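You operate a simulated robot arm through the tools that you are given. There is no shell and no other tool.

You run a simulated robot arm. Do the job below in one go: nothing can be reset, and whatever is moved stays where it is left.

JOB
Crank the long slim roll tight, till the white needle dial shows green.
Fine: black lead bar at the roll, red pressure arm down, white pawl lever on; use the red roll crank; leave the orange spring crank as it is.

Only the result counts: the job must be done as asked and must still hold three seconds after the hand-in. Knocking over, shifting, dropping, spilling or breaking anything else fails it.

ROBOT AND FRAMES
A 6-joint arm with a two-finger gripper, fixed in place. Base frame: the origin is on the floor under the middle of its stand, x ahead of it, y to its left, z up. Readings come in mm, rad, newtons and seconds.
It reaches about 1206 mm from its shoulder. Its first joint turns from -2.897 to 2.897 rad. Payload 2.45 kg.
The TCP is the grasp point between the finger pads, 20 mm short of the fingertips. In the tool frame z runs along the fingers and y along their closing line. The gripper opens to 140 mm; its body begins 168 mm behind the TCP.
Orientation is that of the tool frame in the base frame, as a unit quaternion [x, y, z, w]. With the fingers straight down and closing along the base's y, the tool's x points along the base's -x, its y along +y and its z along -z.

CONTROLS
- The arm moves only by the tool drive_tool. Its argument "rows" is one flat list of numbers, 6 for each row, row after row: the shift along the base's x, y, z in mm, then the turn, a rotation vector about the base's x, y, z in rad. In form: [x, y, z, ax, ay, az, x, y, z, ax, ay, az, ...]. A call has 1 to 20 rows; each row is the pose to reach, as a shift and turn from the pose commanded when the call began. "fingers" is the finger opening in mm, from 0 to 140, set as the call begins (left out, the last holds). A row lasts 0.2 s, in which the tool goes at most 50 mm and 0.15 rad; a call with a longer step from one row to the next is refused whole, and so is a gripper value outside its range. A pose out of reach is approached as far as the arm can. The call stops where the force on the tool passes 80 N (or 10 N more than at its start, if that is more) or the arm is blocked; 0.2 s more then pass. Each finger travels about 45 mm/s and halts on what it meets, pressing with about 26 N; the grip force reading is that of the motor and also rises with nothing between the fingers. The clock runs only during rows and for 0.2 s after the last one: add rows that repeat a pose to give the fingers time. The reply holds the time, the measured pose of the TCP, the force on the tool along the base axes, the opening and the grip force, in the units named above and with some noise, with the torque about the TCP (base axes, N m) and any sound that the robot's microphone picked up.
- Cameras (640 x 400 px; columns grow to the right, rows downward): "scene" is fixed at [50.6, 499.6, 1545]; the picture's right is [-0.17, -0.98, 0.00], its down [-0.61, 0.11, -0.79] and it looks along [0.77, -0.14, -0.62] (base axes); focal length 222 px, centre (320, 200). "wrist" rides on the gripper at [78, 11, -209] in the tool frame; the picture's right is [-0.14, 0.99, 0.00], its down [-0.92, -0.13, -0.37] and it looks along [-0.36, -0.05, 0.93] (tool axes); focal length 280 px, centre (320, 200). There is no depth. A picture from a camera that has moved, and an enlarged one, comes with that camera's place and axes in the base frame and with its lens.
- capture(camera): a new picture of that camera. It takes no simulated time.
- inspect(camera, box): a new picture of the part [left, top, right, bottom] of that camera's present view, enlarged. It takes no simulated time.
- sign_off(): hands the job in; it is judged then, once.

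Nothing tells you positions but the pictures and the camera data. Unless the task says otherwise, let go and move clear before handing in.

The tools are called by a JSON object that holds its "op" and its "data". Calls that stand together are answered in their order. drive_tool: Moves the arm, as the interface text tells. Its arguments: {"type":"object","properties":{"rows":{"type":"array"},"fingers":{"type":"number"}},"required":["rows"]} The other tools are called the same way: capture (camera) takes a picture; inspect (camera, box) takes an enlarged picture of a part of a camera's view; sign_off () hands the job in.

At the start:

```text
time: 0.0
position: [421.7, 321.2, 1404.8]
tool_rot: [0.0, 1.0, 0.0, 0.0]
force: [0.5, 0.4, 0.2]
moment: [0.01, 0.02, -0.04]
finger_gap: 140.0
grip_force: 0.0
```

scene: 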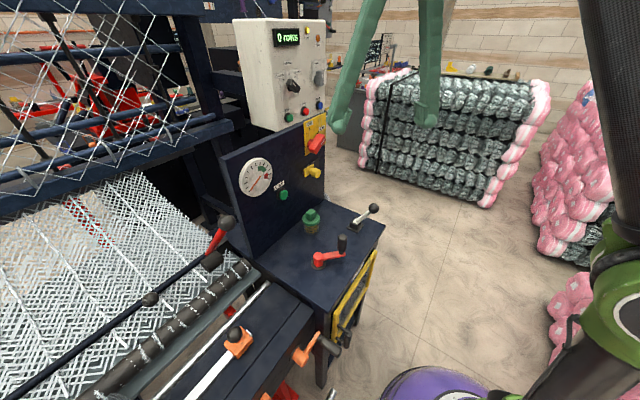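
wrist: 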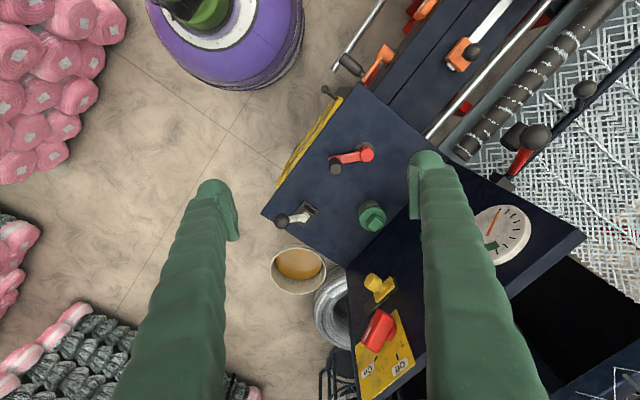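

I see a machine console with a white dial, a red crank on its table top, a green knob, a lever with a black/white knob, and a long roll with wire netting to the left. I'll take enlarged views first to identify every control.

{"op": "inspect", "data": {"camera": "scene", "box": [200, 130, 400, 290]}}

{"op": "inspect", "data": {"camera": "scene", "box": [60, 220, 400, 400]}}

{"op": "inspect", "data": {"camera": "wrist", "box": [240, 60, 600, 300]}}

{"op": "inspect", "data": {"camera": "scene", "box": [220, 10, 340, 130]}}

```text
2.50 times, centred on (300, 210) of scene
camera zoom: at [50.6, 499.6, 1545.0], right [-0.17, -0.98, 0.0], down [-0.61, 0.11, -0.79], along [0.77, -0.14, -0.62], focal length 556 px, centre (370, 175)
```

zoom: 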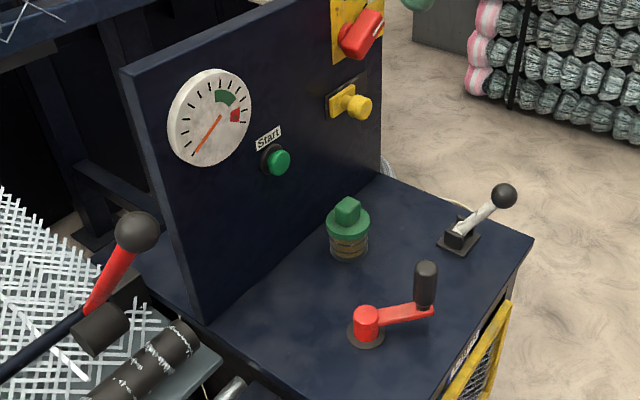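

```text
1.88 times, centred on (230, 310) of scene
camera zoom: at [50.6, 499.6, 1545.0], right [-0.17, -0.98, 0.0], down [-0.61, 0.11, -0.79], along [0.77, -0.14, -0.62], focal length 419 px, centre (489, -7)
```

zoom: 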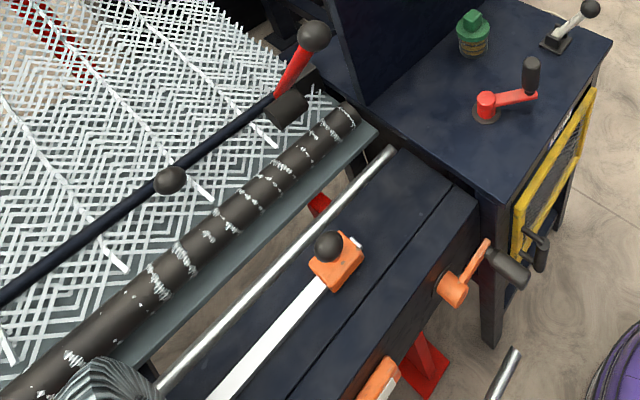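

```text
1.67 times, centred on (420, 180) of wrist
camera zoom: at [344.0, 332.2, 1613.2], right [0.14, 0.99, 0.0], down [0.92, -0.13, 0.37], along [0.36, -0.05, -0.93], focal length 467 px, centre (153, 233)
```

zoom: 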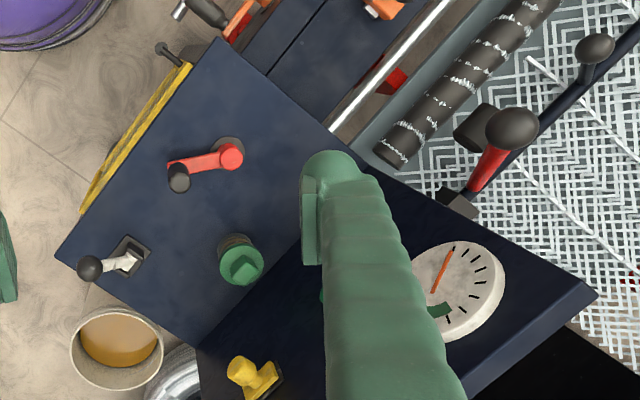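

```text
3.33 times, centred on (280, 70) of scene
camera zoom: at [50.6, 499.6, 1545.0], right [-0.17, -0.98, 0.0], down [-0.61, 0.11, -0.79], along [0.77, -0.14, -0.62], focal length 742 px, centre (453, 633)
```

zoom: 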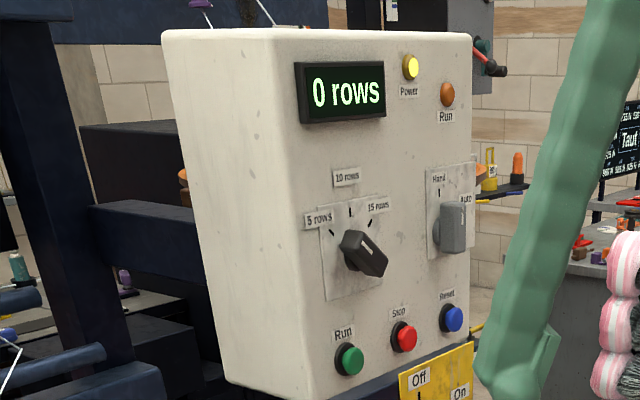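

The red roll crank stands on the console top, with its hub near (503, 424, 944) and its black handle near (509, 345, 955–1020). The white pawl lever is to its right, and the dial needle sits at the low end, below the green. I'll lower the hand partway to get a closer look at the crank.

{"op": "drive_tool", "data": {"rows": [0, 5, -45, 0, 0, 0, 0, 10, -90, 0, 0, 0, 0, 15, -135, 0, 0, 0, 0, 20, -180, 0, 0, 0, 0, 20, -200, 0, 0, 0]}}

{"op": "capture", "data": {"camera": "wrist"}}

{"op": "capture", "data": {"camera": "scene"}}

```text
time: 1.2
position: [421.7, 341.7, 1206.0]
tool_rot: [0.0, 1.0, 0.001, 0.001]
force: [0.0, -0.5, -0.1]
moment: [0.01, -0.01, -0.02]
finger_gap: 140.1
grip_force: 0.1
```

```text
taken
camera wrist: at [343.3, 351.7, 1414.0], right [0.14, 0.99, 0.0], down [0.92, -0.13, 0.37], along [0.37, -0.05, -0.93], focal length 280 px, centre (320, 200)
```

wrist: 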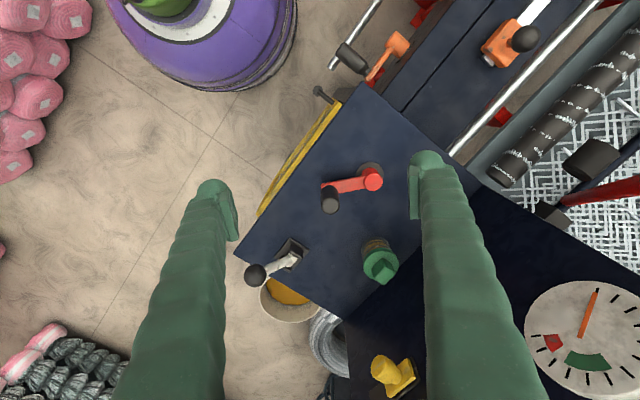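

```text
taken
```

scene: 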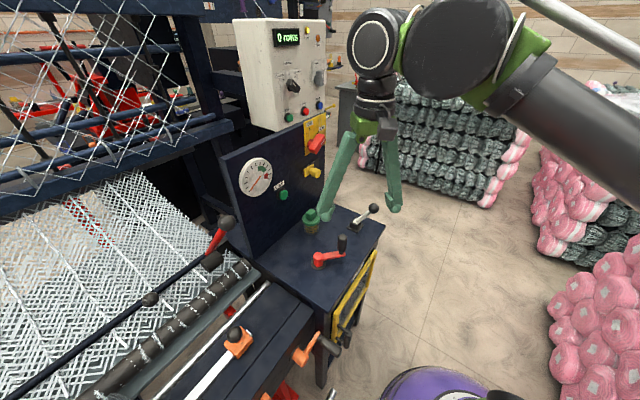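

The hand is now about 200 mm above the console, and the crank, pawl lever and green knob are all clear in the wrist view. I'll zoom in to pin down the handle and look for direction marks.

{"op": "inspect", "data": {"camera": "wrist", "box": [230, 120, 430, 320]}}

{"op": "inspect", "data": {"camera": "scene", "box": [290, 200, 390, 280]}}

{"op": "inspect", "data": {"camera": "scene", "box": [225, 145, 305, 205]}}

{"op": "inspect", "data": {"camera": "scene", "box": [120, 200, 280, 320]}}

```text
2.00 times, centred on (330, 220) of wrist
camera zoom: at [343.3, 351.7, 1414.0], right [0.14, 0.99, 0.0], down [0.92, -0.13, 0.37], along [0.37, -0.05, -0.93], focal length 561 px, centre (300, 160)
```

zoom: 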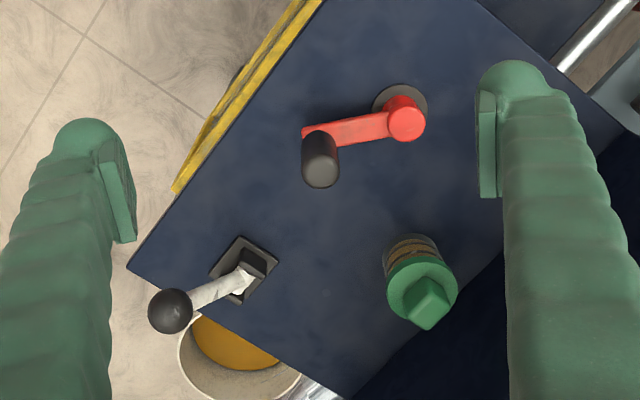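

```text
5.00 times, centred on (340, 240) of scene
camera zoom: at [50.6, 499.6, 1545.0], right [-0.17, -0.98, 0.0], down [-0.61, 0.11, -0.79], along [0.77, -0.14, -0.62], focal length 1112 px, centre (220, 0)
```

zoom: 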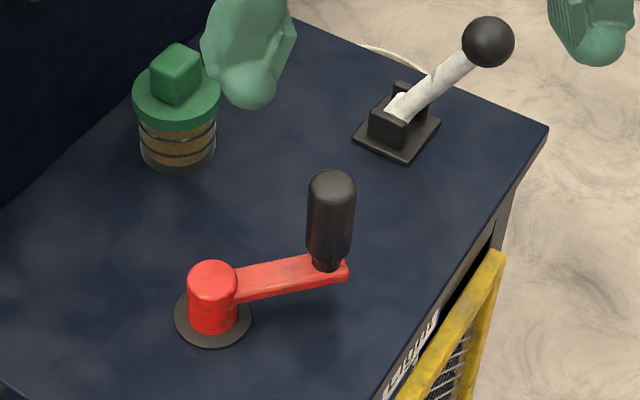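

```text
6.67 times, centred on (265, 175) of scene
camera zoom: at [50.6, 499.6, 1545.0], right [-0.17, -0.98, 0.0], down [-0.61, 0.11, -0.79], along [0.77, -0.14, -0.62], focal length 1483 px, centre (687, 367)
```

zoom: 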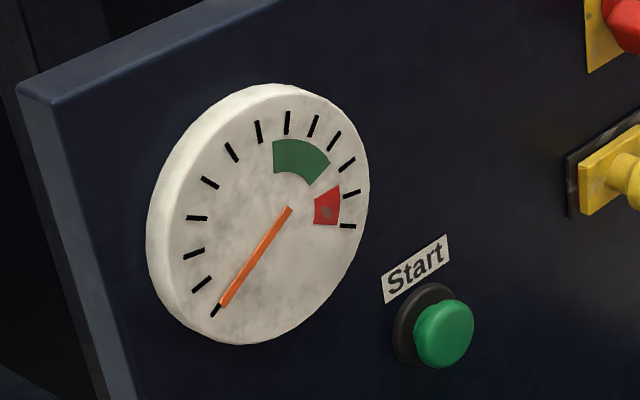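

```text
3.33 times, centred on (200, 260) of scene
camera zoom: at [50.6, 499.6, 1545.0], right [-0.17, -0.98, 0.0], down [-0.61, 0.11, -0.79], along [0.77, -0.14, -0.62], focal length 742 px, centre (720, 0)
```

zoom: 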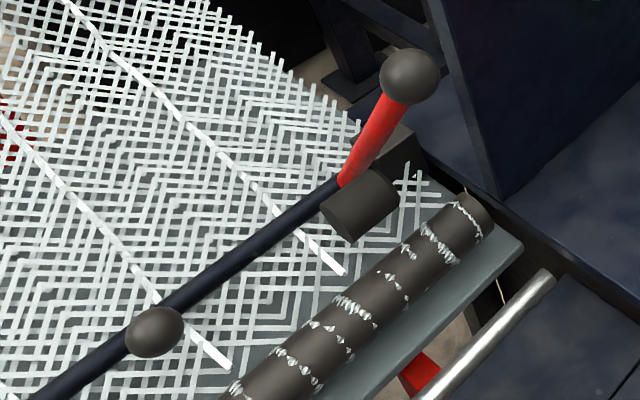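

Hub and handle readings from the two cameras agree within roughly 15 mm, which isn't close enough to grip. I'll move nearer, staying above the handle, for a second wrist view and a better fix.

{"op": "drive_tool", "data": {"rows": [15, 0, -30, 0, 0, 0, 30, 0, -60, 0, 0, 0, 40, 0, -100, 0, 0, 0, 40, 0, -110, 0, 0, 0, 40, 0, -110, 0, 0, 0]}}

{"op": "capture", "data": {"camera": "wrist"}}

{"op": "inspect", "data": {"camera": "scene", "box": [280, 180, 400, 280]}}

```text
time: 2.4
position: [462.6, 341.5, 1095.5]
tool_rot: [0.001, 1.0, 0.0, 0.0]
force: [-0.6, -0.8, -0.9]
moment: [0.02, -0.01, -0.04]
finger_gap: 140.0
grip_force: 0.1
```

```text
taken
camera wrist: at [383.9, 353.1, 1304.7], right [0.14, 0.99, 0.0], down [0.92, -0.13, 0.37], along [0.37, -0.05, -0.93], focal length 280 px, centre (320, 200)
```

wrist: 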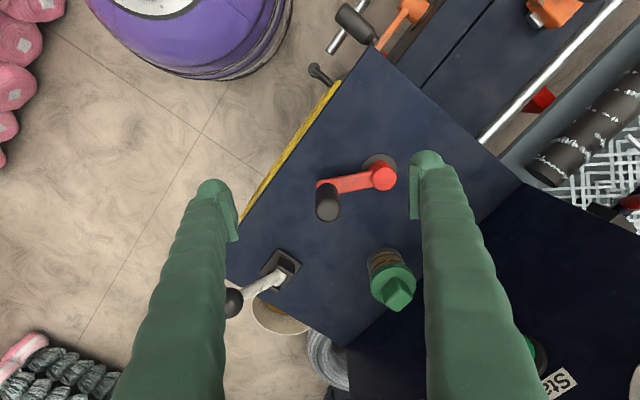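

```text
4.00 times, centred on (340, 230) of scene
camera zoom: at [50.6, 499.6, 1545.0], right [-0.17, -0.98, 0.0], down [-0.61, 0.11, -0.79], along [0.77, -0.14, -0.62], focal length 890 px, centre (240, 80)
```

zoom: 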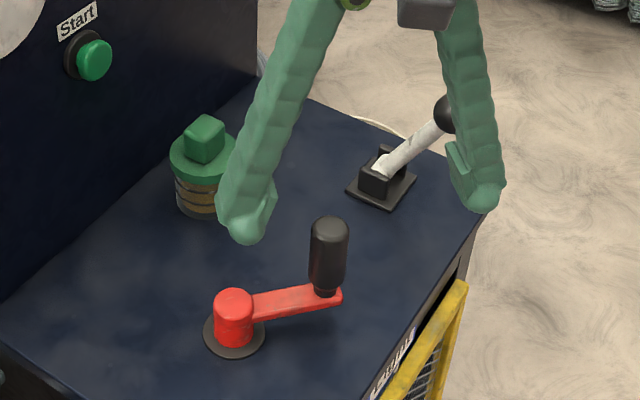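

I'm about 60 mm above the top of the handle now. I'll zoom the wrist view in on the crank for a precise reading.

{"op": "inspect", "data": {"camera": "wrist", "box": [295, 140, 415, 240]}}

{"op": "inspect", "data": {"camera": "scene", "box": [300, 220, 380, 280]}}

```text
4.00 times, centred on (355, 190) of wrist
camera zoom: at [383.9, 353.1, 1304.7], right [0.14, 0.99, 0.0], down [0.92, -0.13, 0.37], along [0.37, -0.05, -0.93], focal length 1122 px, centre (180, 240)
```

zoom: 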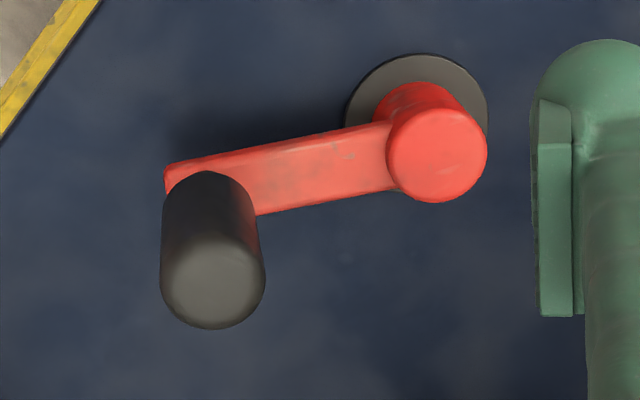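

```text
6.67 times, centred on (340, 250) of scene
camera zoom: at [50.6, 499.6, 1545.0], right [-0.17, -0.98, 0.0], down [-0.61, 0.11, -0.79], along [0.77, -0.14, -0.62], focal length 1483 px, centre (187, -133)
```

zoom: 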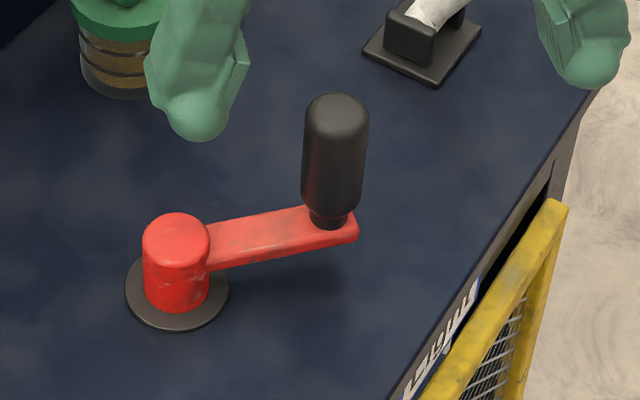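

The two views now agree to within a few mm: the handle axis is at about (513, 345) with its top near z 1023, and the hub is at about (505, 423), so the crank radius is about 78.5 mm. Next I'll centre over the handle, turn the tool −90° so the fingers close along the handle's path, and narrow the fingers.

{"op": "drive_tool", "data": {"rows": [5, 0.4, 0, 0, 0, -0.1428, 10, 0.8, 0, 0, 0, -0.2856, 15, 1.2, 0, 0, 0, -0.4284, 20, 1.6, 0, 0, 0, -0.5712, 25, 2, 0, 0, 0, -0.714, 30, 2.4, 0, 0, 0, -0.8568, 35, 2.8, 0, 0, 0, -0.9996, 40, 3.2, 0, 0, 0, -1.1424, 45, 3.6, 0, 0, 0, -1.2852, 50, 4, 0, 0, 0, -1.428, 51, 4, 0, 0, 0, -1.5708, 51, 4, 0, 0, 0, -1.5708], "fingers": 70}}

{"op": "capture", "data": {"camera": "wrist"}}

{"op": "capture", "data": {"camera": "scene"}}

```text
time: 5.0
position: [513.9, 344.9, 1094.9]
tool_rot: [0.707, 0.707, 0.0, 0.001]
force: [-0.1, -0.2, -1.0]
moment: [0.02, 0.01, -0.01]
finger_gap: 69.8
grip_force: 0.0
```

```text
taken
camera wrist: at [524.0, 423.3, 1303.3], right [0.99, -0.14, 0.0], down [-0.13, -0.92, 0.37], along [-0.05, -0.37, -0.93], focal length 280 px, centre (320, 200)
```

wrist: 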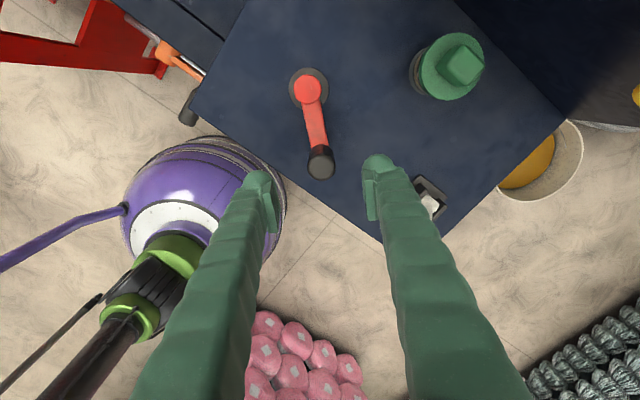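

```text
taken
```

scene: 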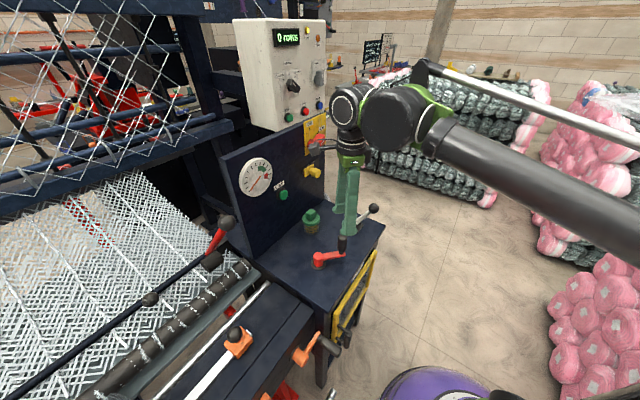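

The fingers straddle the handle's line in the wrist view. I'll zoom in once more to check hub and handle alignment before going down.

{"op": "inspect", "data": {"camera": "wrist", "box": [240, 50, 400, 210]}}

{"op": "inspect", "data": {"camera": "scene", "box": [290, 150, 410, 280]}}

```text
2.50 times, centred on (320, 130) of wrist
camera zoom: at [524.0, 423.3, 1303.3], right [0.99, -0.14, 0.0], down [-0.13, -0.92, 0.37], along [-0.05, -0.37, -0.93], focal length 701 px, centre (320, 375)
```

zoom: 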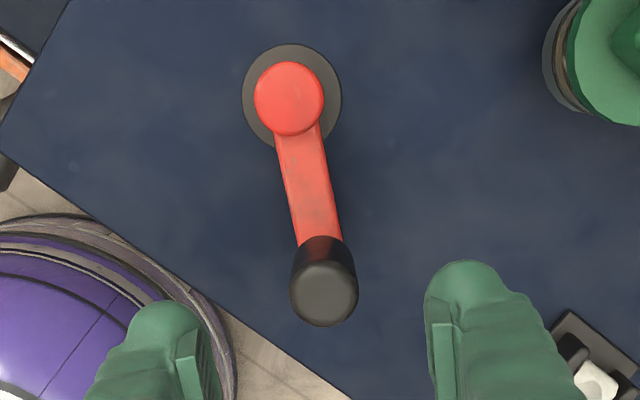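

```text
3.08 times, centred on (350, 215) of scene
camera zoom: at [50.6, 499.6, 1545.0], right [-0.17, -0.98, 0.0], down [-0.61, 0.11, -0.79], along [0.77, -0.14, -0.62], focal length 685 px, centre (228, 154)
```

zoom: 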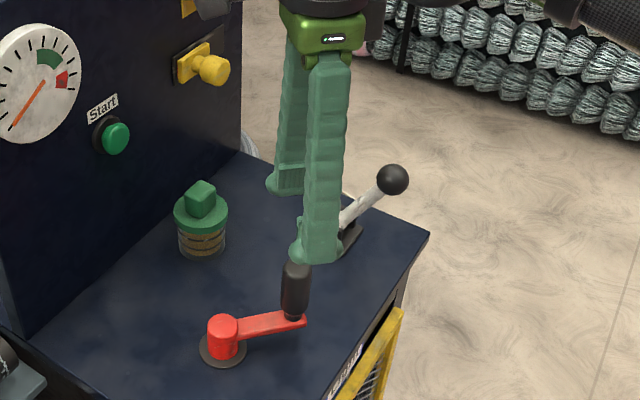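

Handle at about (514, 345) is directly under the TCP, and the hub is at about (508, 425), giving a radius near 80 mm. I'll descend straight down around the handle.

{"op": "drive_tool", "data": {"rows": [0, 0, -30, 0, 0, 0, 0, 0, -60, 0, 0, 0, 0, 0, -85, 0, 0, 0, 0, 0, -105, 0, 0, 0, 0, 0, -105, 0, 0, 0]}}

{"op": "inspect", "data": {"camera": "wrist", "box": [220, 50, 420, 250]}}

{"op": "inspect", "data": {"camera": "scene", "box": [290, 180, 390, 280]}}

```text
time: 6.2
position: [512.8, 345.7, 988.2]
tool_rot: [0.707, 0.707, 0.0, 0.0]
force: [0.5, 0.1, -0.5]
moment: [-0.03, 0.01, 0.02]
finger_gap: 69.8
grip_force: 0.0
```

```text
2.00 times, centred on (320, 150) of wrist
camera zoom: at [523.6, 423.9, 1196.8], right [0.99, -0.14, 0.0], down [-0.13, -0.92, 0.37], along [-0.05, -0.37, -0.93], focal length 561 px, centre (320, 300)
```

zoom: 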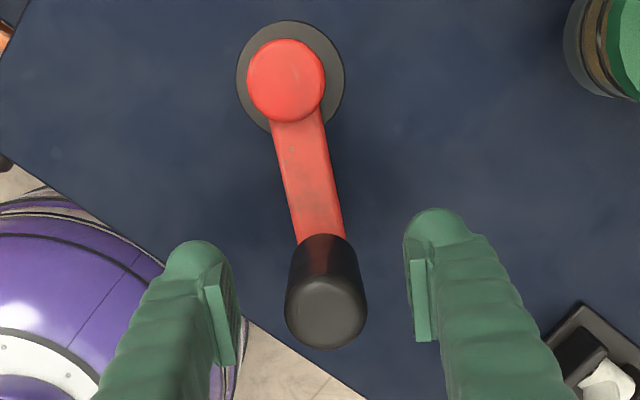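

```text
4.00 times, centred on (340, 230) of scene
camera zoom: at [50.6, 499.6, 1545.0], right [-0.17, -0.98, 0.0], down [-0.61, 0.11, -0.79], along [0.77, -0.14, -0.62], focal length 890 px, centre (240, 80)
```

zoom: 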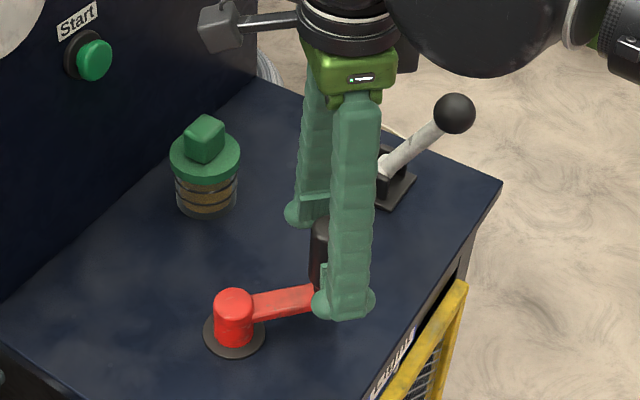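

The fingers straddle the handle with clearance above the red arm. I'll close on the handle without moving.

{"op": "drive_tool", "data": {"rows": [0, 0, 0, 0, 0, 0, 0, 0, 0, 0, 0, 0, 0, 0, 0, 0, 0, 0, 0, 0, 0, 0, 0, 0, 0, 0, 0, 0, 0, 0], "fingers": 0}}

{"op": "inspect", "data": {"camera": "wrist", "box": [220, 50, 420, 250]}}

{"op": "inspect", "data": {"camera": "scene", "box": [225, 145, 305, 205]}}

```text
time: 7.4
position: [512.1, 347.4, 988.4]
tool_rot: [0.707, 0.707, 0.0, 0.0]
force: [0.7, -0.3, -3.7]
moment: [-0.02, -0.02, 0.0]
finger_gap: 29.5
grip_force: 44.9
```

```text
2.00 times, centred on (320, 150) of wrist
camera zoom: at [523.7, 423.9, 1196.9], right [0.99, -0.14, 0.0], down [-0.13, -0.92, 0.37], along [-0.05, -0.37, -0.93], focal length 561 px, centre (320, 300)
```

zoom: 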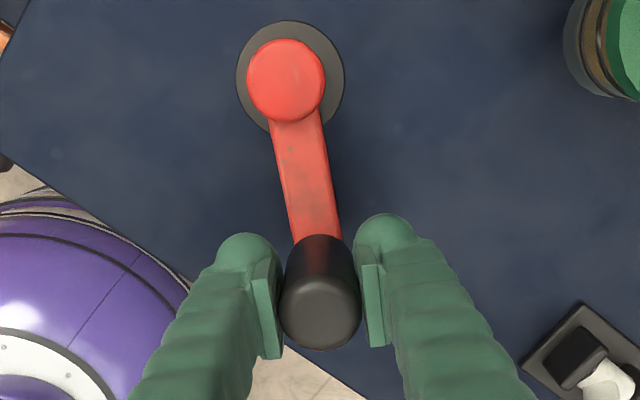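

```text
6.67 times, centred on (265, 175) of scene
camera zoom: at [50.6, 499.6, 1545.0], right [-0.17, -0.98, 0.0], down [-0.61, 0.11, -0.79], along [0.77, -0.14, -0.62], focal length 1483 px, centre (687, 367)
```

zoom: 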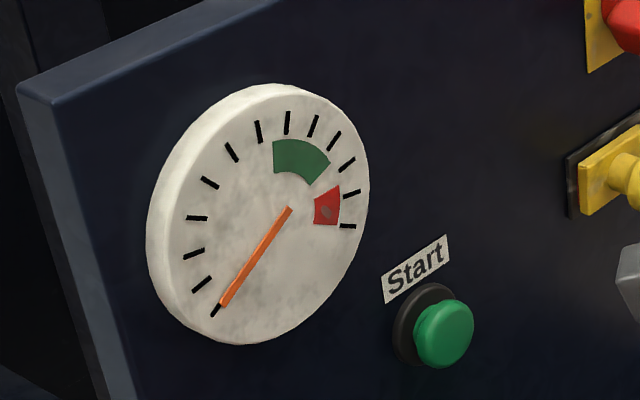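

The grip holds at a 29.5 mm gap, and the dial hasn't changed. I don't know which way tightens, so I'll try a small clockwise nudge of about 0.1 rad with the tool turning along, watching force and sound.

{"op": "drive_tool", "data": {"rows": [-3.97, -0.1, 0, 0, 0, -0.05, -7.93, 0, 0, 0, 0, -0.1, -7.93, 0, 0, 0, 0, -0.1]}}

{"op": "inspect", "data": {"camera": "scene", "box": [225, 145, 305, 205]}}

{"op": "inspect", "data": {"camera": "wrist", "box": [220, 50, 420, 250]}}

```text
time: 8.2
position: [505.6, 345.0, 987.9]
tool_rot: [0.741, 0.671, 0.0, 0.0]
force: [1.5, 0.8, -21.0]
moment: [0.12, -0.05, 0.0]
finger_gap: 29.1
grip_force: 45.1
```

```text
6.67 times, centred on (265, 175) of scene
camera zoom: at [50.6, 499.6, 1545.0], right [-0.17, -0.98, 0.0], down [-0.61, 0.11, -0.79], along [0.77, -0.14, -0.62], focal length 1483 px, centre (687, 367)
```

zoom: 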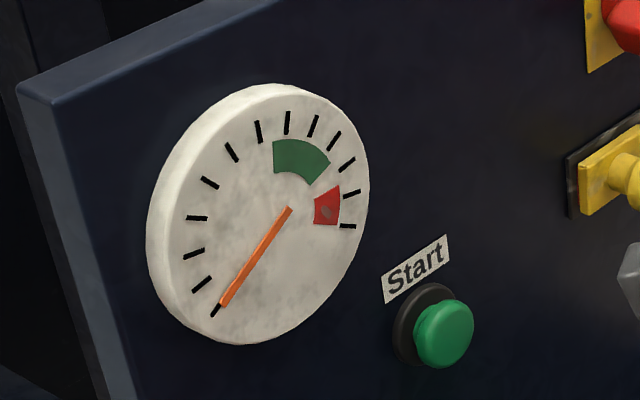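

```text
2.00 times, centred on (320, 150) of wrist
camera zoom: at [523.8, 422.5, 1196.9], right [0.97, -0.24, 0.0], down [-0.22, -0.9, 0.37], along [-0.09, -0.36, -0.93], focal length 561 px, centre (320, 300)
```

zoom: 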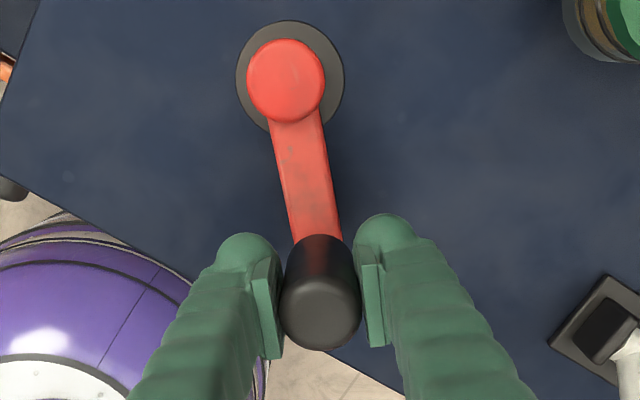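

Clockwise moved the handle freely at about 1.5 N sideways, and the needle hasn't lifted yet, so there is probably slack. There's a 21 N vertical strain in the grip, so I'll ease z down slightly and continue clockwise another 0.3 rad.

{"op": "drive_tool", "data": {"rows": [-7.89, 0.79, -1.0, 0, 0, -0.1, -15.66, 2.36, -1.5, 0, 0, -0.2, -23.23, 4.7, -1.5, 0, 0, -0.3, -23.23, 4.7, -1.5, 0, 0, -0.3]}}

{"op": "inspect", "data": {"camera": "scene", "box": [225, 145, 305, 205]}}

{"op": "inspect", "data": {"camera": "wrist", "box": [220, 50, 420, 250]}}

```text
time: 9.2
position: [481.8, 349.5, 987.2]
tool_rot: [0.833, 0.553, 0.0, 0.0]
force: [5.0, 10.5, 8.2]
moment: [0.36, -0.17, 0.02]
finger_gap: 29.2
grip_force: 45.0
```

```text
6.67 times, centred on (265, 175) of scene
camera zoom: at [50.6, 499.6, 1545.0], right [-0.17, -0.98, 0.0], down [-0.61, 0.11, -0.79], along [0.77, -0.14, -0.62], focal length 1483 px, centre (687, 367)
```

zoom: 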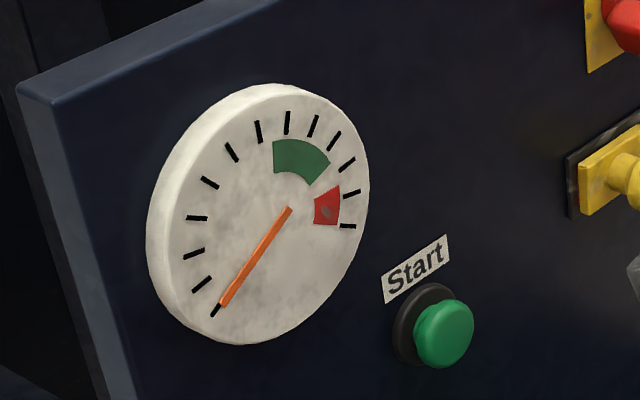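

```text
2.00 times, centred on (320, 150) of wrist
camera zoom: at [522.2, 418.1, 1197.0], right [0.86, -0.51, 0.0], down [-0.48, -0.8, 0.37], along [-0.19, -0.32, -0.93], focal length 561 px, centre (320, 300)
```

zoom: 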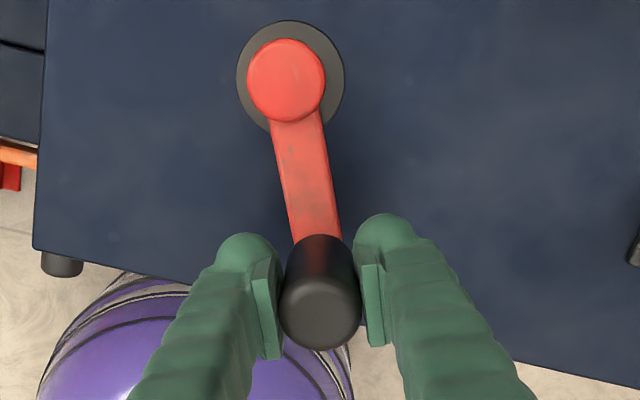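

The crank has gone 0.4 rad clockwise with almost no tangential resistance, and the needle is still at rest. I'll check whether the roll itself is turning and look closely at the pawl lever and the other parts.

{"op": "inspect", "data": {"camera": "scene", "box": [120, 200, 280, 320]}}

{"op": "inspect", "data": {"camera": "scene", "box": [325, 190, 395, 250]}}

{"op": "capture", "data": {"camera": "wrist"}}

{"op": "capture", "data": {"camera": "scene"}}

```text
3.33 times, centred on (200, 260) of scene
camera zoom: at [50.6, 499.6, 1545.0], right [-0.17, -0.98, 0.0], down [-0.61, 0.11, -0.79], along [0.77, -0.14, -0.62], focal length 742 px, centre (720, 0)
```

zoom: 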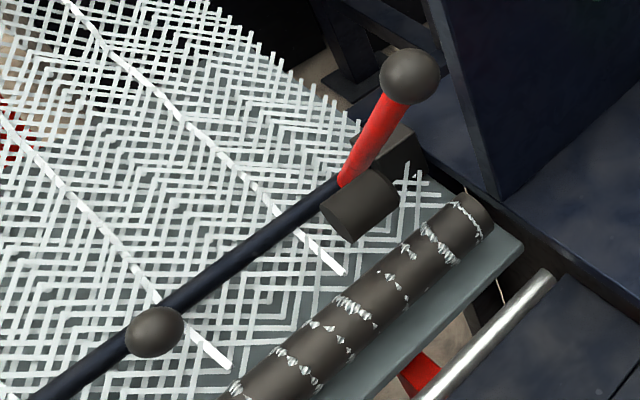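

```text
6.67 times, centred on (360, 220) of scene
camera zoom: at [50.6, 499.6, 1545.0], right [-0.17, -0.98, 0.0], down [-0.61, 0.11, -0.79], along [0.77, -0.14, -0.62], focal length 1483 px, centre (53, 67)
```

zoom: 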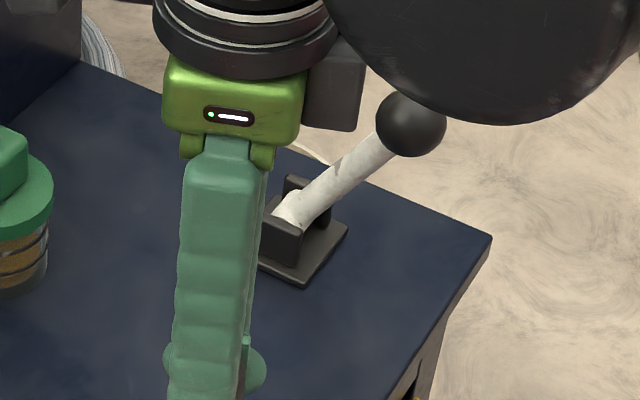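

```text
taken
camera wrist: at [522.2, 418.1, 1197.0], right [0.86, -0.51, 0.0], down [-0.48, -0.8, 0.37], along [-0.19, -0.32, -0.93], focal length 280 px, centre (320, 200)
```

wrist: 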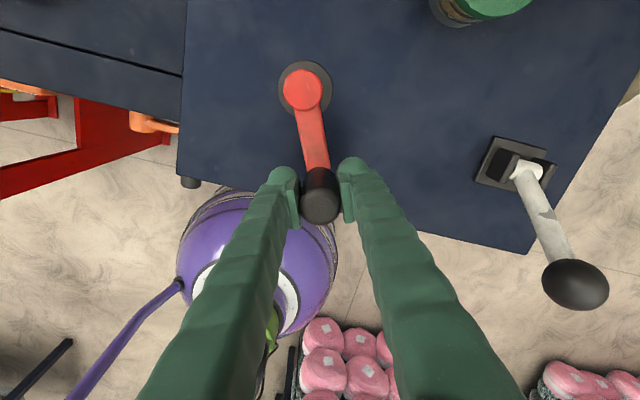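

```text
taken
```

scene: 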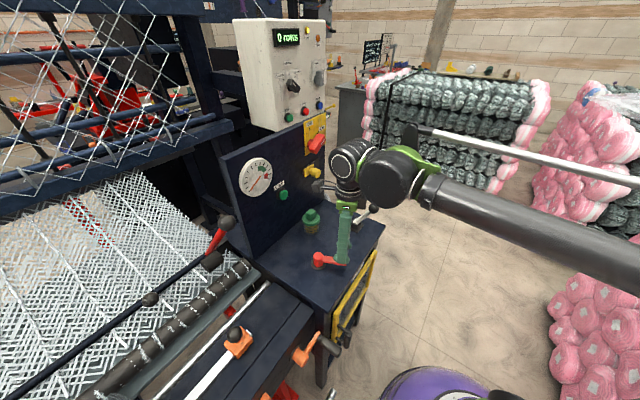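

Nothing has changed on the roll yet, so this looks like slack or a high reduction. Clockwise moves freely, so I'll continue about 0.96 rad more on a slightly corrected hub centre (510, 424).

{"op": "drive_tool", "data": {"rows": [-8.37, 4.58, 0, 0, 0, -0.12, -16.46, 9.51, 0, 0, 0, -0.24, -23.89, 15.38, 0, 0, 0, -0.36, -30.57, 22.09, 0, 0, 0, -0.48, -36.4, 29.56, 0, 0, 0, -0.6, -41.3, 37.67, 0, 0, 0, -0.72, -45.19, 46.31, 0, 0, 0, -0.84, -48.01, 55.35, 0, 0, 0, -0.96, -48.01, 55.35, 0, 0, 0, -0.96]}}

{"op": "inspect", "data": {"camera": "scene", "box": [225, 145, 305, 205]}}

{"op": "inspect", "data": {"camera": "wrist", "box": [220, 50, 420, 250]}}

{"op": "inspect", "data": {"camera": "scene", "box": [120, 200, 280, 320]}}

```text
time: 11.2
position: [515.1, 251.1, 988.9]
tool_rot: [0.959, 0.28, -0.003, -0.035]
force: [-0.4, 0.4, 0.8]
moment: [0.01, 0.02, -0.05]
finger_gap: 0.0
grip_force: 29.5
out of reach, approached as far as the arm can: row 3, 4, 5, 6, 7, 8, 9
```

```text
6.67 times, centred on (265, 175) of scene
camera zoom: at [50.6, 499.6, 1545.0], right [-0.17, -0.98, 0.0], down [-0.61, 0.11, -0.79], along [0.77, -0.14, -0.62], focal length 1483 px, centre (687, 367)
```

zoom: 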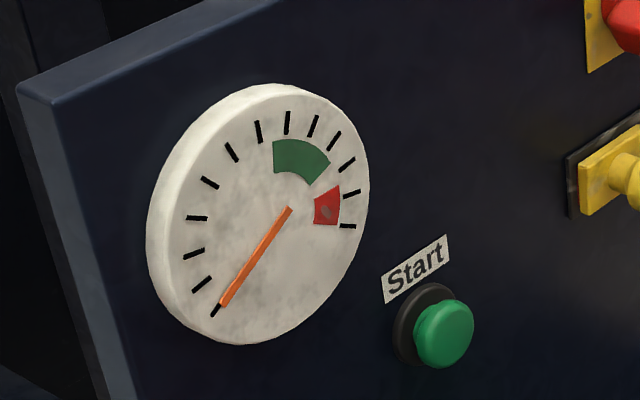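

```text
2.00 times, centred on (320, 150) of wrist
camera zoom: at [592.5, 270.6, 1197.1], right [0.42, -0.91, -0.07], down [-0.84, -0.41, 0.36], along [-0.36, -0.09, -0.93], focal length 561 px, centre (320, 300)
```

zoom: 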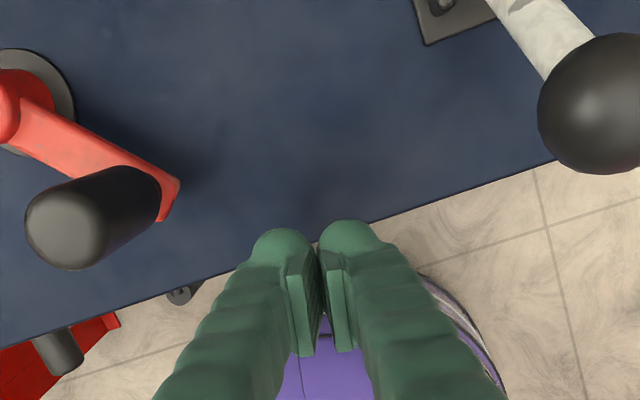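

```text
3.33 times, centred on (200, 260) of scene
camera zoom: at [50.6, 499.6, 1545.0], right [-0.17, -0.98, 0.0], down [-0.61, 0.11, -0.79], along [0.77, -0.14, -0.62], focal length 742 px, centre (720, 0)
```

zoom: 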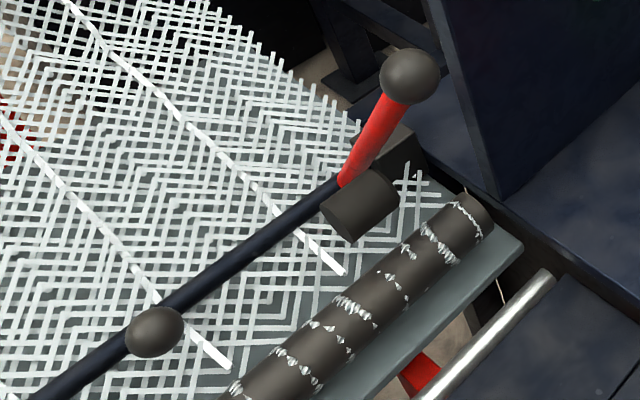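

The tool turn hit a joint limit (tool yaw about −2.2 rad), so the fingers slipped off the handle and the hand drifted to (515, 251). The crank and lever look undamaged. I'll check the scene and send one zero row to learn the present commanded pose.

{"op": "drive_tool", "data": {"rows": [0, 0, 0, 0, 0, 0]}}

{"op": "capture", "data": {"camera": "scene"}}

{"op": "capture", "data": {"camera": "wrist"}}

{"op": "inspect", "data": {"camera": "scene", "box": [290, 180, 410, 280]}}

```text
time: 11.6
position: [515.7, 252.8, 989.2]
tool_rot: [0.959, 0.282, -0.003, -0.035]
force: [-0.3, -1.1, -0.2]
moment: [-0.03, -0.02, 0.02]
finger_gap: 0.1
grip_force: 29.6
```

```text
taken
```

scene: 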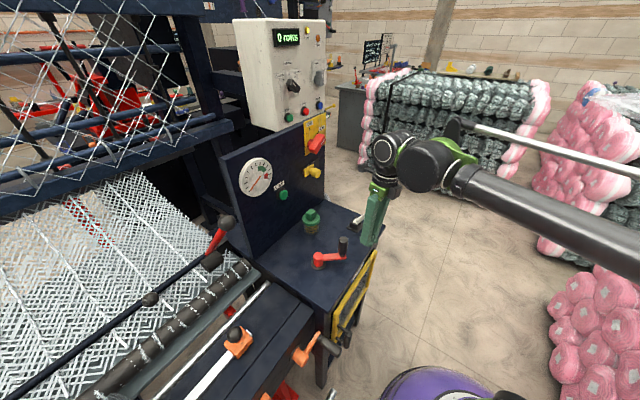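

```text
taken
camera wrist: at [592.6, 271.3, 1197.2], right [0.42, -0.91, -0.07], down [-0.83, -0.41, 0.36], along [-0.36, -0.09, -0.93], focal length 280 px, centre (320, 200)
```

wrist: 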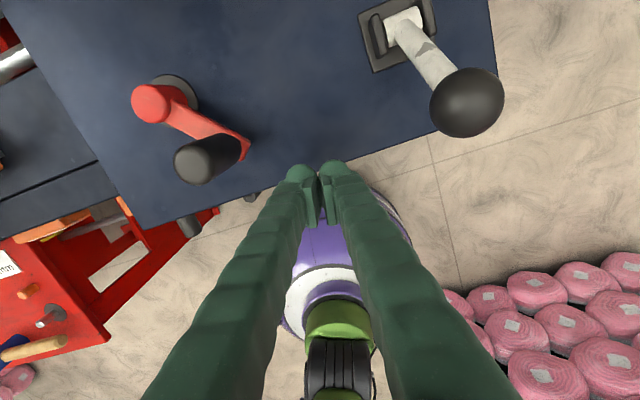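

```text
4.00 times, centred on (350, 230) of scene
camera zoom: at [50.6, 499.6, 1545.0], right [-0.17, -0.98, 0.0], down [-0.61, 0.11, -0.79], along [0.77, -0.14, -0.62], focal length 890 px, centre (200, 80)
```

zoom: 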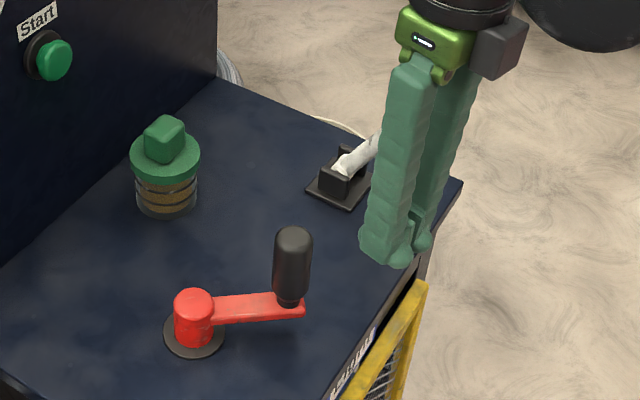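

The commanded pose has reset to where the hand actually is. The crank handle is now near (502, 346) and stands undamaged, and the lever and the rest are untouched. I'll raise the hand straight up, level the tool and unwind its yaw, then open the fingers.

{"op": "drive_tool", "data": {"rows": [0, 0, 40, -0.02, -0.011, 0.1, 0, 0, 80, -0.041, -0.023, 0.2, 0, 0, 110, -0.0618, -0.0352, 0.3, 0, 0, 110, -0.0618, -0.0352, 0.3, 0, 0, 110, -0.0618, -0.0352, 0.3], "fingers": 70}}

{"op": "capture", "data": {"camera": "wrist"}}

{"op": "inspect", "data": {"camera": "scene", "box": [290, 190, 390, 280]}}

```text
time: 12.8
position: [514.9, 252.1, 1102.1]
tool_rot: [0.907, 0.421, -0.001, 0.0]
force: [-0.4, -0.5, -0.8]
moment: [0.03, 0.05, 0.03]
finger_gap: 69.8
grip_force: 0.0
```

```text
taken
camera wrist: at [573.6, 304.0, 1310.5], right [0.67, -0.74, 0.0], down [-0.69, -0.62, 0.37], along [-0.27, -0.25, -0.93], focal length 280 px, centre (320, 200)
```

wrist: 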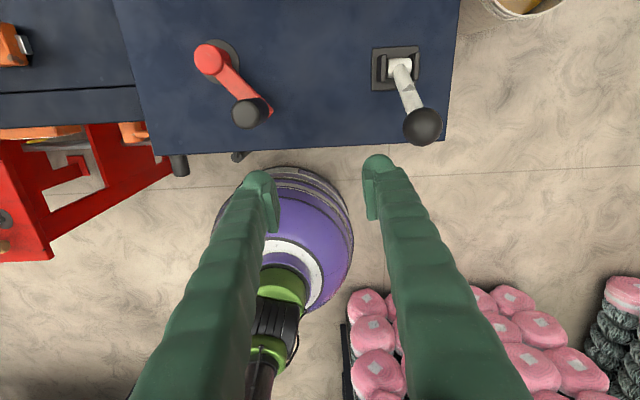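

```text
4.44 times, centred on (340, 235) of scene
camera zoom: at [50.6, 499.6, 1545.0], right [-0.17, -0.98, 0.0], down [-0.61, 0.11, -0.79], along [0.77, -0.14, -0.62], focal length 989 px, centre (231, 44)
```

zoom: 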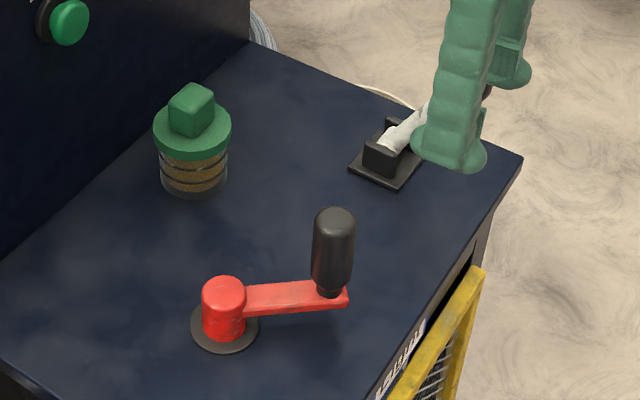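

The handle stands at about (506.5, 345), close to where it began, and clockwise had no limit or effect over 0.6 rad. Next I'll regrip it with a tool yaw that leaves a long range counter-clockwise and test that direction. First I'll line up above the handle.

{"op": "drive_tool", "data": {"rows": [-1.7, 18.6, 0, 0, 0, 0.132, -3.4, 37.2, 0, 0, 0, 0.264, -5.1, 55.8, 0, 0, 0, 0.396, -6.9, 74.4, 0, 0, 0, 0.528, -8.6, 93, 0, 0, 0, 0.66, -8.6, 93, 0, 0, 0, 0.66]}}

{"op": "inspect", "data": {"camera": "wrist", "box": [220, 50, 420, 250]}}

{"op": "inspect", "data": {"camera": "scene", "box": [290, 190, 390, 280]}}

```text
time: 14.2
position: [507.8, 343.7, 1102.0]
tool_rot: [0.721, 0.693, 0.001, 0.0]
force: [-0.8, 0.9, 0.2]
moment: [0.0, 0.0, -0.01]
finger_gap: 70.1
grip_force: 0.1
```

```text
2.00 times, centred on (320, 150) of wrist
camera zoom: at [521.1, 421.5, 1311.6], right [0.98, -0.18, 0.0], down [-0.16, -0.92, 0.37], along [-0.06, -0.36, -0.93], focal length 561 px, centre (320, 300)
```

zoom: 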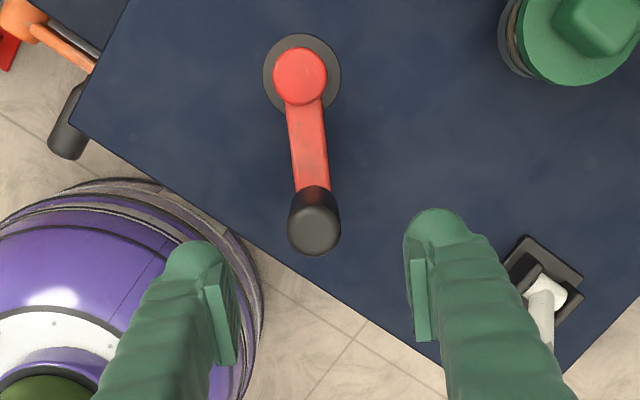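

```text
4.44 times, centred on (340, 235) of scene
camera zoom: at [50.6, 499.6, 1545.0], right [-0.17, -0.98, 0.0], down [-0.61, 0.11, -0.79], along [0.77, -0.14, -0.62], focal length 989 px, centre (231, 44)
```

zoom: 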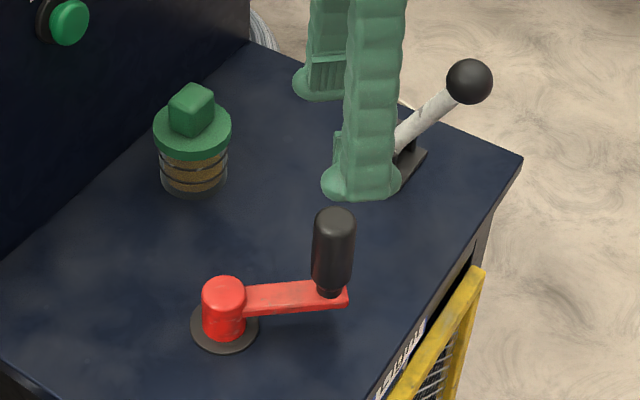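

The handle axis is at about (504.5, 346.5) and the hub at about (509.5, 425). I'll shift 2 mm, descend around the handle and close.

{"op": "drive_tool", "data": {"rows": [-2, 1, -30, 0, 0, 0, -2, 1, -60, 0, 0, 0, -2, 1, -90, 0, 0, 0, -2, 1, -113, 0, 0, 0, -2, 1, -113, 0, 0, 0]}}

{"op": "drive_tool", "data": {"rows": [0, 0, 0, 0, 0, 0, 0, 0, 0, 0, 0, 0, 0, 0, 0, 0, 0, 0, 0, 0, 0, 0, 0, 0, 0, 0, 0, 0, 0, 0], "fingers": 0}}

{"op": "inspect", "data": {"camera": "wrist", "box": [220, 50, 420, 250]}}

```text
time: 15.4
position: [504.5, 345.3, 991.4]
tool_rot: [0.721, 0.693, 0.0, 0.0]
force: [0.0, -0.9, 0.3]
moment: [-0.05, -0.01, -0.01]
finger_gap: 70.1
grip_force: 0.0
```

```text
time: 16.6
position: [505.4, 345.4, 990.4]
tool_rot: [0.721, 0.693, 0.001, 0.0]
force: [-0.7, -0.6, -1.4]
moment: [-0.01, -0.02, -0.01]
finger_gap: 28.7
grip_force: 44.9
```

```text
2.00 times, centred on (320, 150) of wrist
camera zoom: at [518.9, 422.5, 1200.2], right [0.98, -0.18, 0.0], down [-0.16, -0.92, 0.37], along [-0.07, -0.36, -0.93], focal length 561 px, centre (320, 300)
```

zoom: 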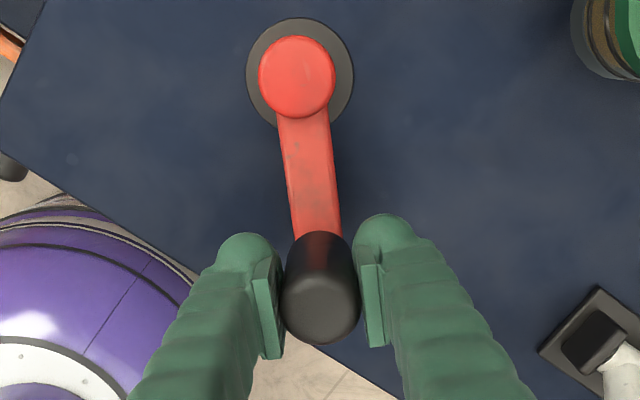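

The handle is gripped again with a 28.7 mm gap. I'll test counter-clockwise by 0.5 rad about the hub at (509.7, 424.8) and watch force, sound and dial.

{"op": "drive_tool", "data": {"rows": [7.93, -0.07, 0, 0, 0, 0.1, 15.83, 0.64, 0, 0, 0, 0.2, 23.62, 2.15, 0, 0, 0, 0.3, 31.21, 4.42, 0, 0, 0, 0.4, 38.55, 7.44, 0, 0, 0, 0.5, 38.55, 7.44, 0, 0, 0, 0.5]}}

{"op": "inspect", "data": {"camera": "scene", "box": [225, 145, 305, 205]}}

{"op": "inspect", "data": {"camera": "wrist", "box": [220, 50, 420, 250]}}

```text
time: 18.0
position: [541.0, 351.8, 991.5]
tool_rot: [0.527, 0.85, 0.0, 0.001]
force: [-2.6, 5.2, 16.2]
moment: [0.23, 0.12, -0.02]
finger_gap: 28.8
grip_force: 44.7
```

```text
6.67 times, centred on (265, 175) of scene
camera zoom: at [50.6, 499.6, 1545.0], right [-0.17, -0.98, 0.0], down [-0.61, 0.11, -0.79], along [0.77, -0.14, -0.62], focal length 1483 px, centre (687, 367)
```

zoom: 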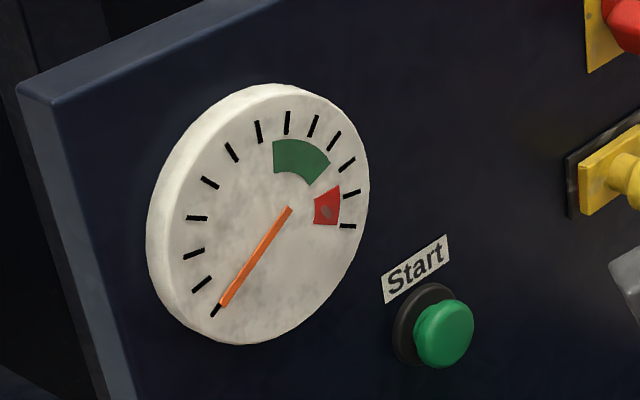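

```text
2.00 times, centred on (320, 150) of wrist
camera zoom: at [517.2, 426.8, 1200.2], right [0.95, 0.32, 0.0], down [0.3, -0.88, 0.37], along [0.12, -0.35, -0.93], focal length 561 px, centre (320, 300)
```

zoom: 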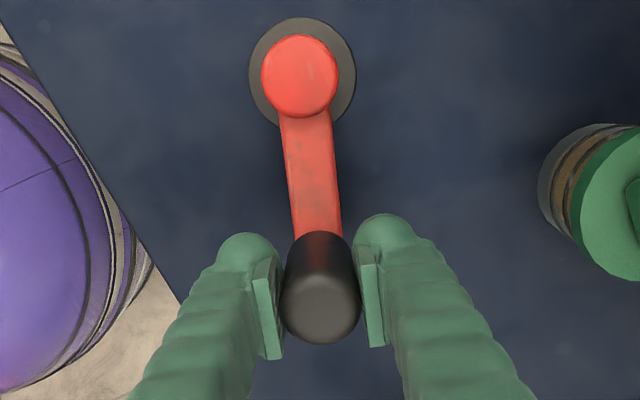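

Counter-clockwise also moves freely with no needle change, so there seems to be plenty of slack. I'll keep following the circle counter-clockwise another 1.2 rad, where the tool yaw has plenty of range, then recheck the dial.

{"op": "drive_tool", "data": {"rows": [8.34, 4.56, 0.5, 0, 0, 0.12, 16.07, 10.09, 1, 0, 0, 0.24, 23.09, 16.5, 1, 0, 0, 0.36, 29.29, 23.71, 1, 0, 0, 0.48, 34.58, 31.61, 1, 0, 0, 0.6, 38.89, 40.08, 1, 0, 0, 0.72, 42.15, 49.01, 1, 0, 0, 0.84, 44.32, 58.27, 1, 0, 0, 0.96, 44.32, 58.27, 1, 0, 0, 0.96]}}

{"op": "inspect", "data": {"camera": "scene", "box": [225, 145, 305, 205]}}

{"op": "capture", "data": {"camera": "wrist"}}

{"op": "capture", "data": {"camera": "scene"}}

```text
time: 20.0
position: [586.8, 409.9, 991.1]
tool_rot: [0.075, 0.997, 0.001, 0.0]
force: [-15.0, 0.8, -22.9]
moment: [-0.01, 0.06, 0.0]
finger_gap: 28.7
grip_force: 44.4
```

```text
6.67 times, centred on (265, 175) of scene
camera zoom: at [50.6, 499.6, 1545.0], right [-0.17, -0.98, 0.0], down [-0.61, 0.11, -0.79], along [0.77, -0.14, -0.62], focal length 1483 px, centre (687, 367)
```

zoom: 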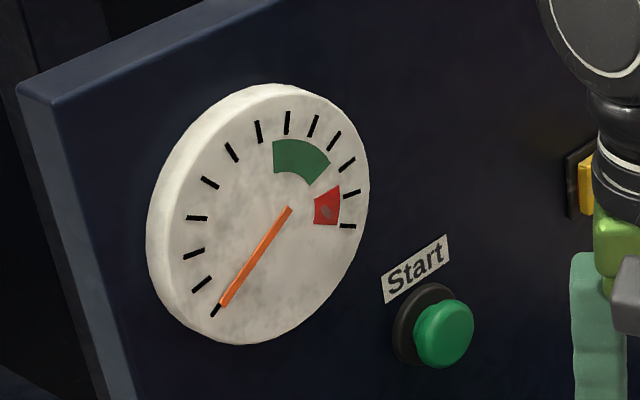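

```text
taken
camera wrist: at [511.9, 433.0, 1200.3], right [0.28, 0.96, 0.0], down [0.89, -0.26, 0.37], along [0.35, -0.1, -0.93], focal length 280 px, centre (320, 200)
```

wrist: 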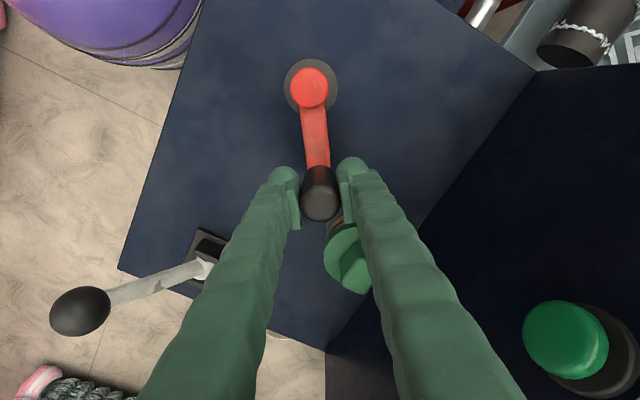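

```text
taken
```

scene: 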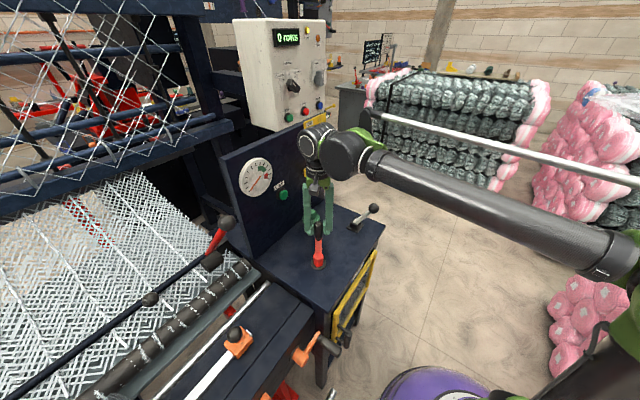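

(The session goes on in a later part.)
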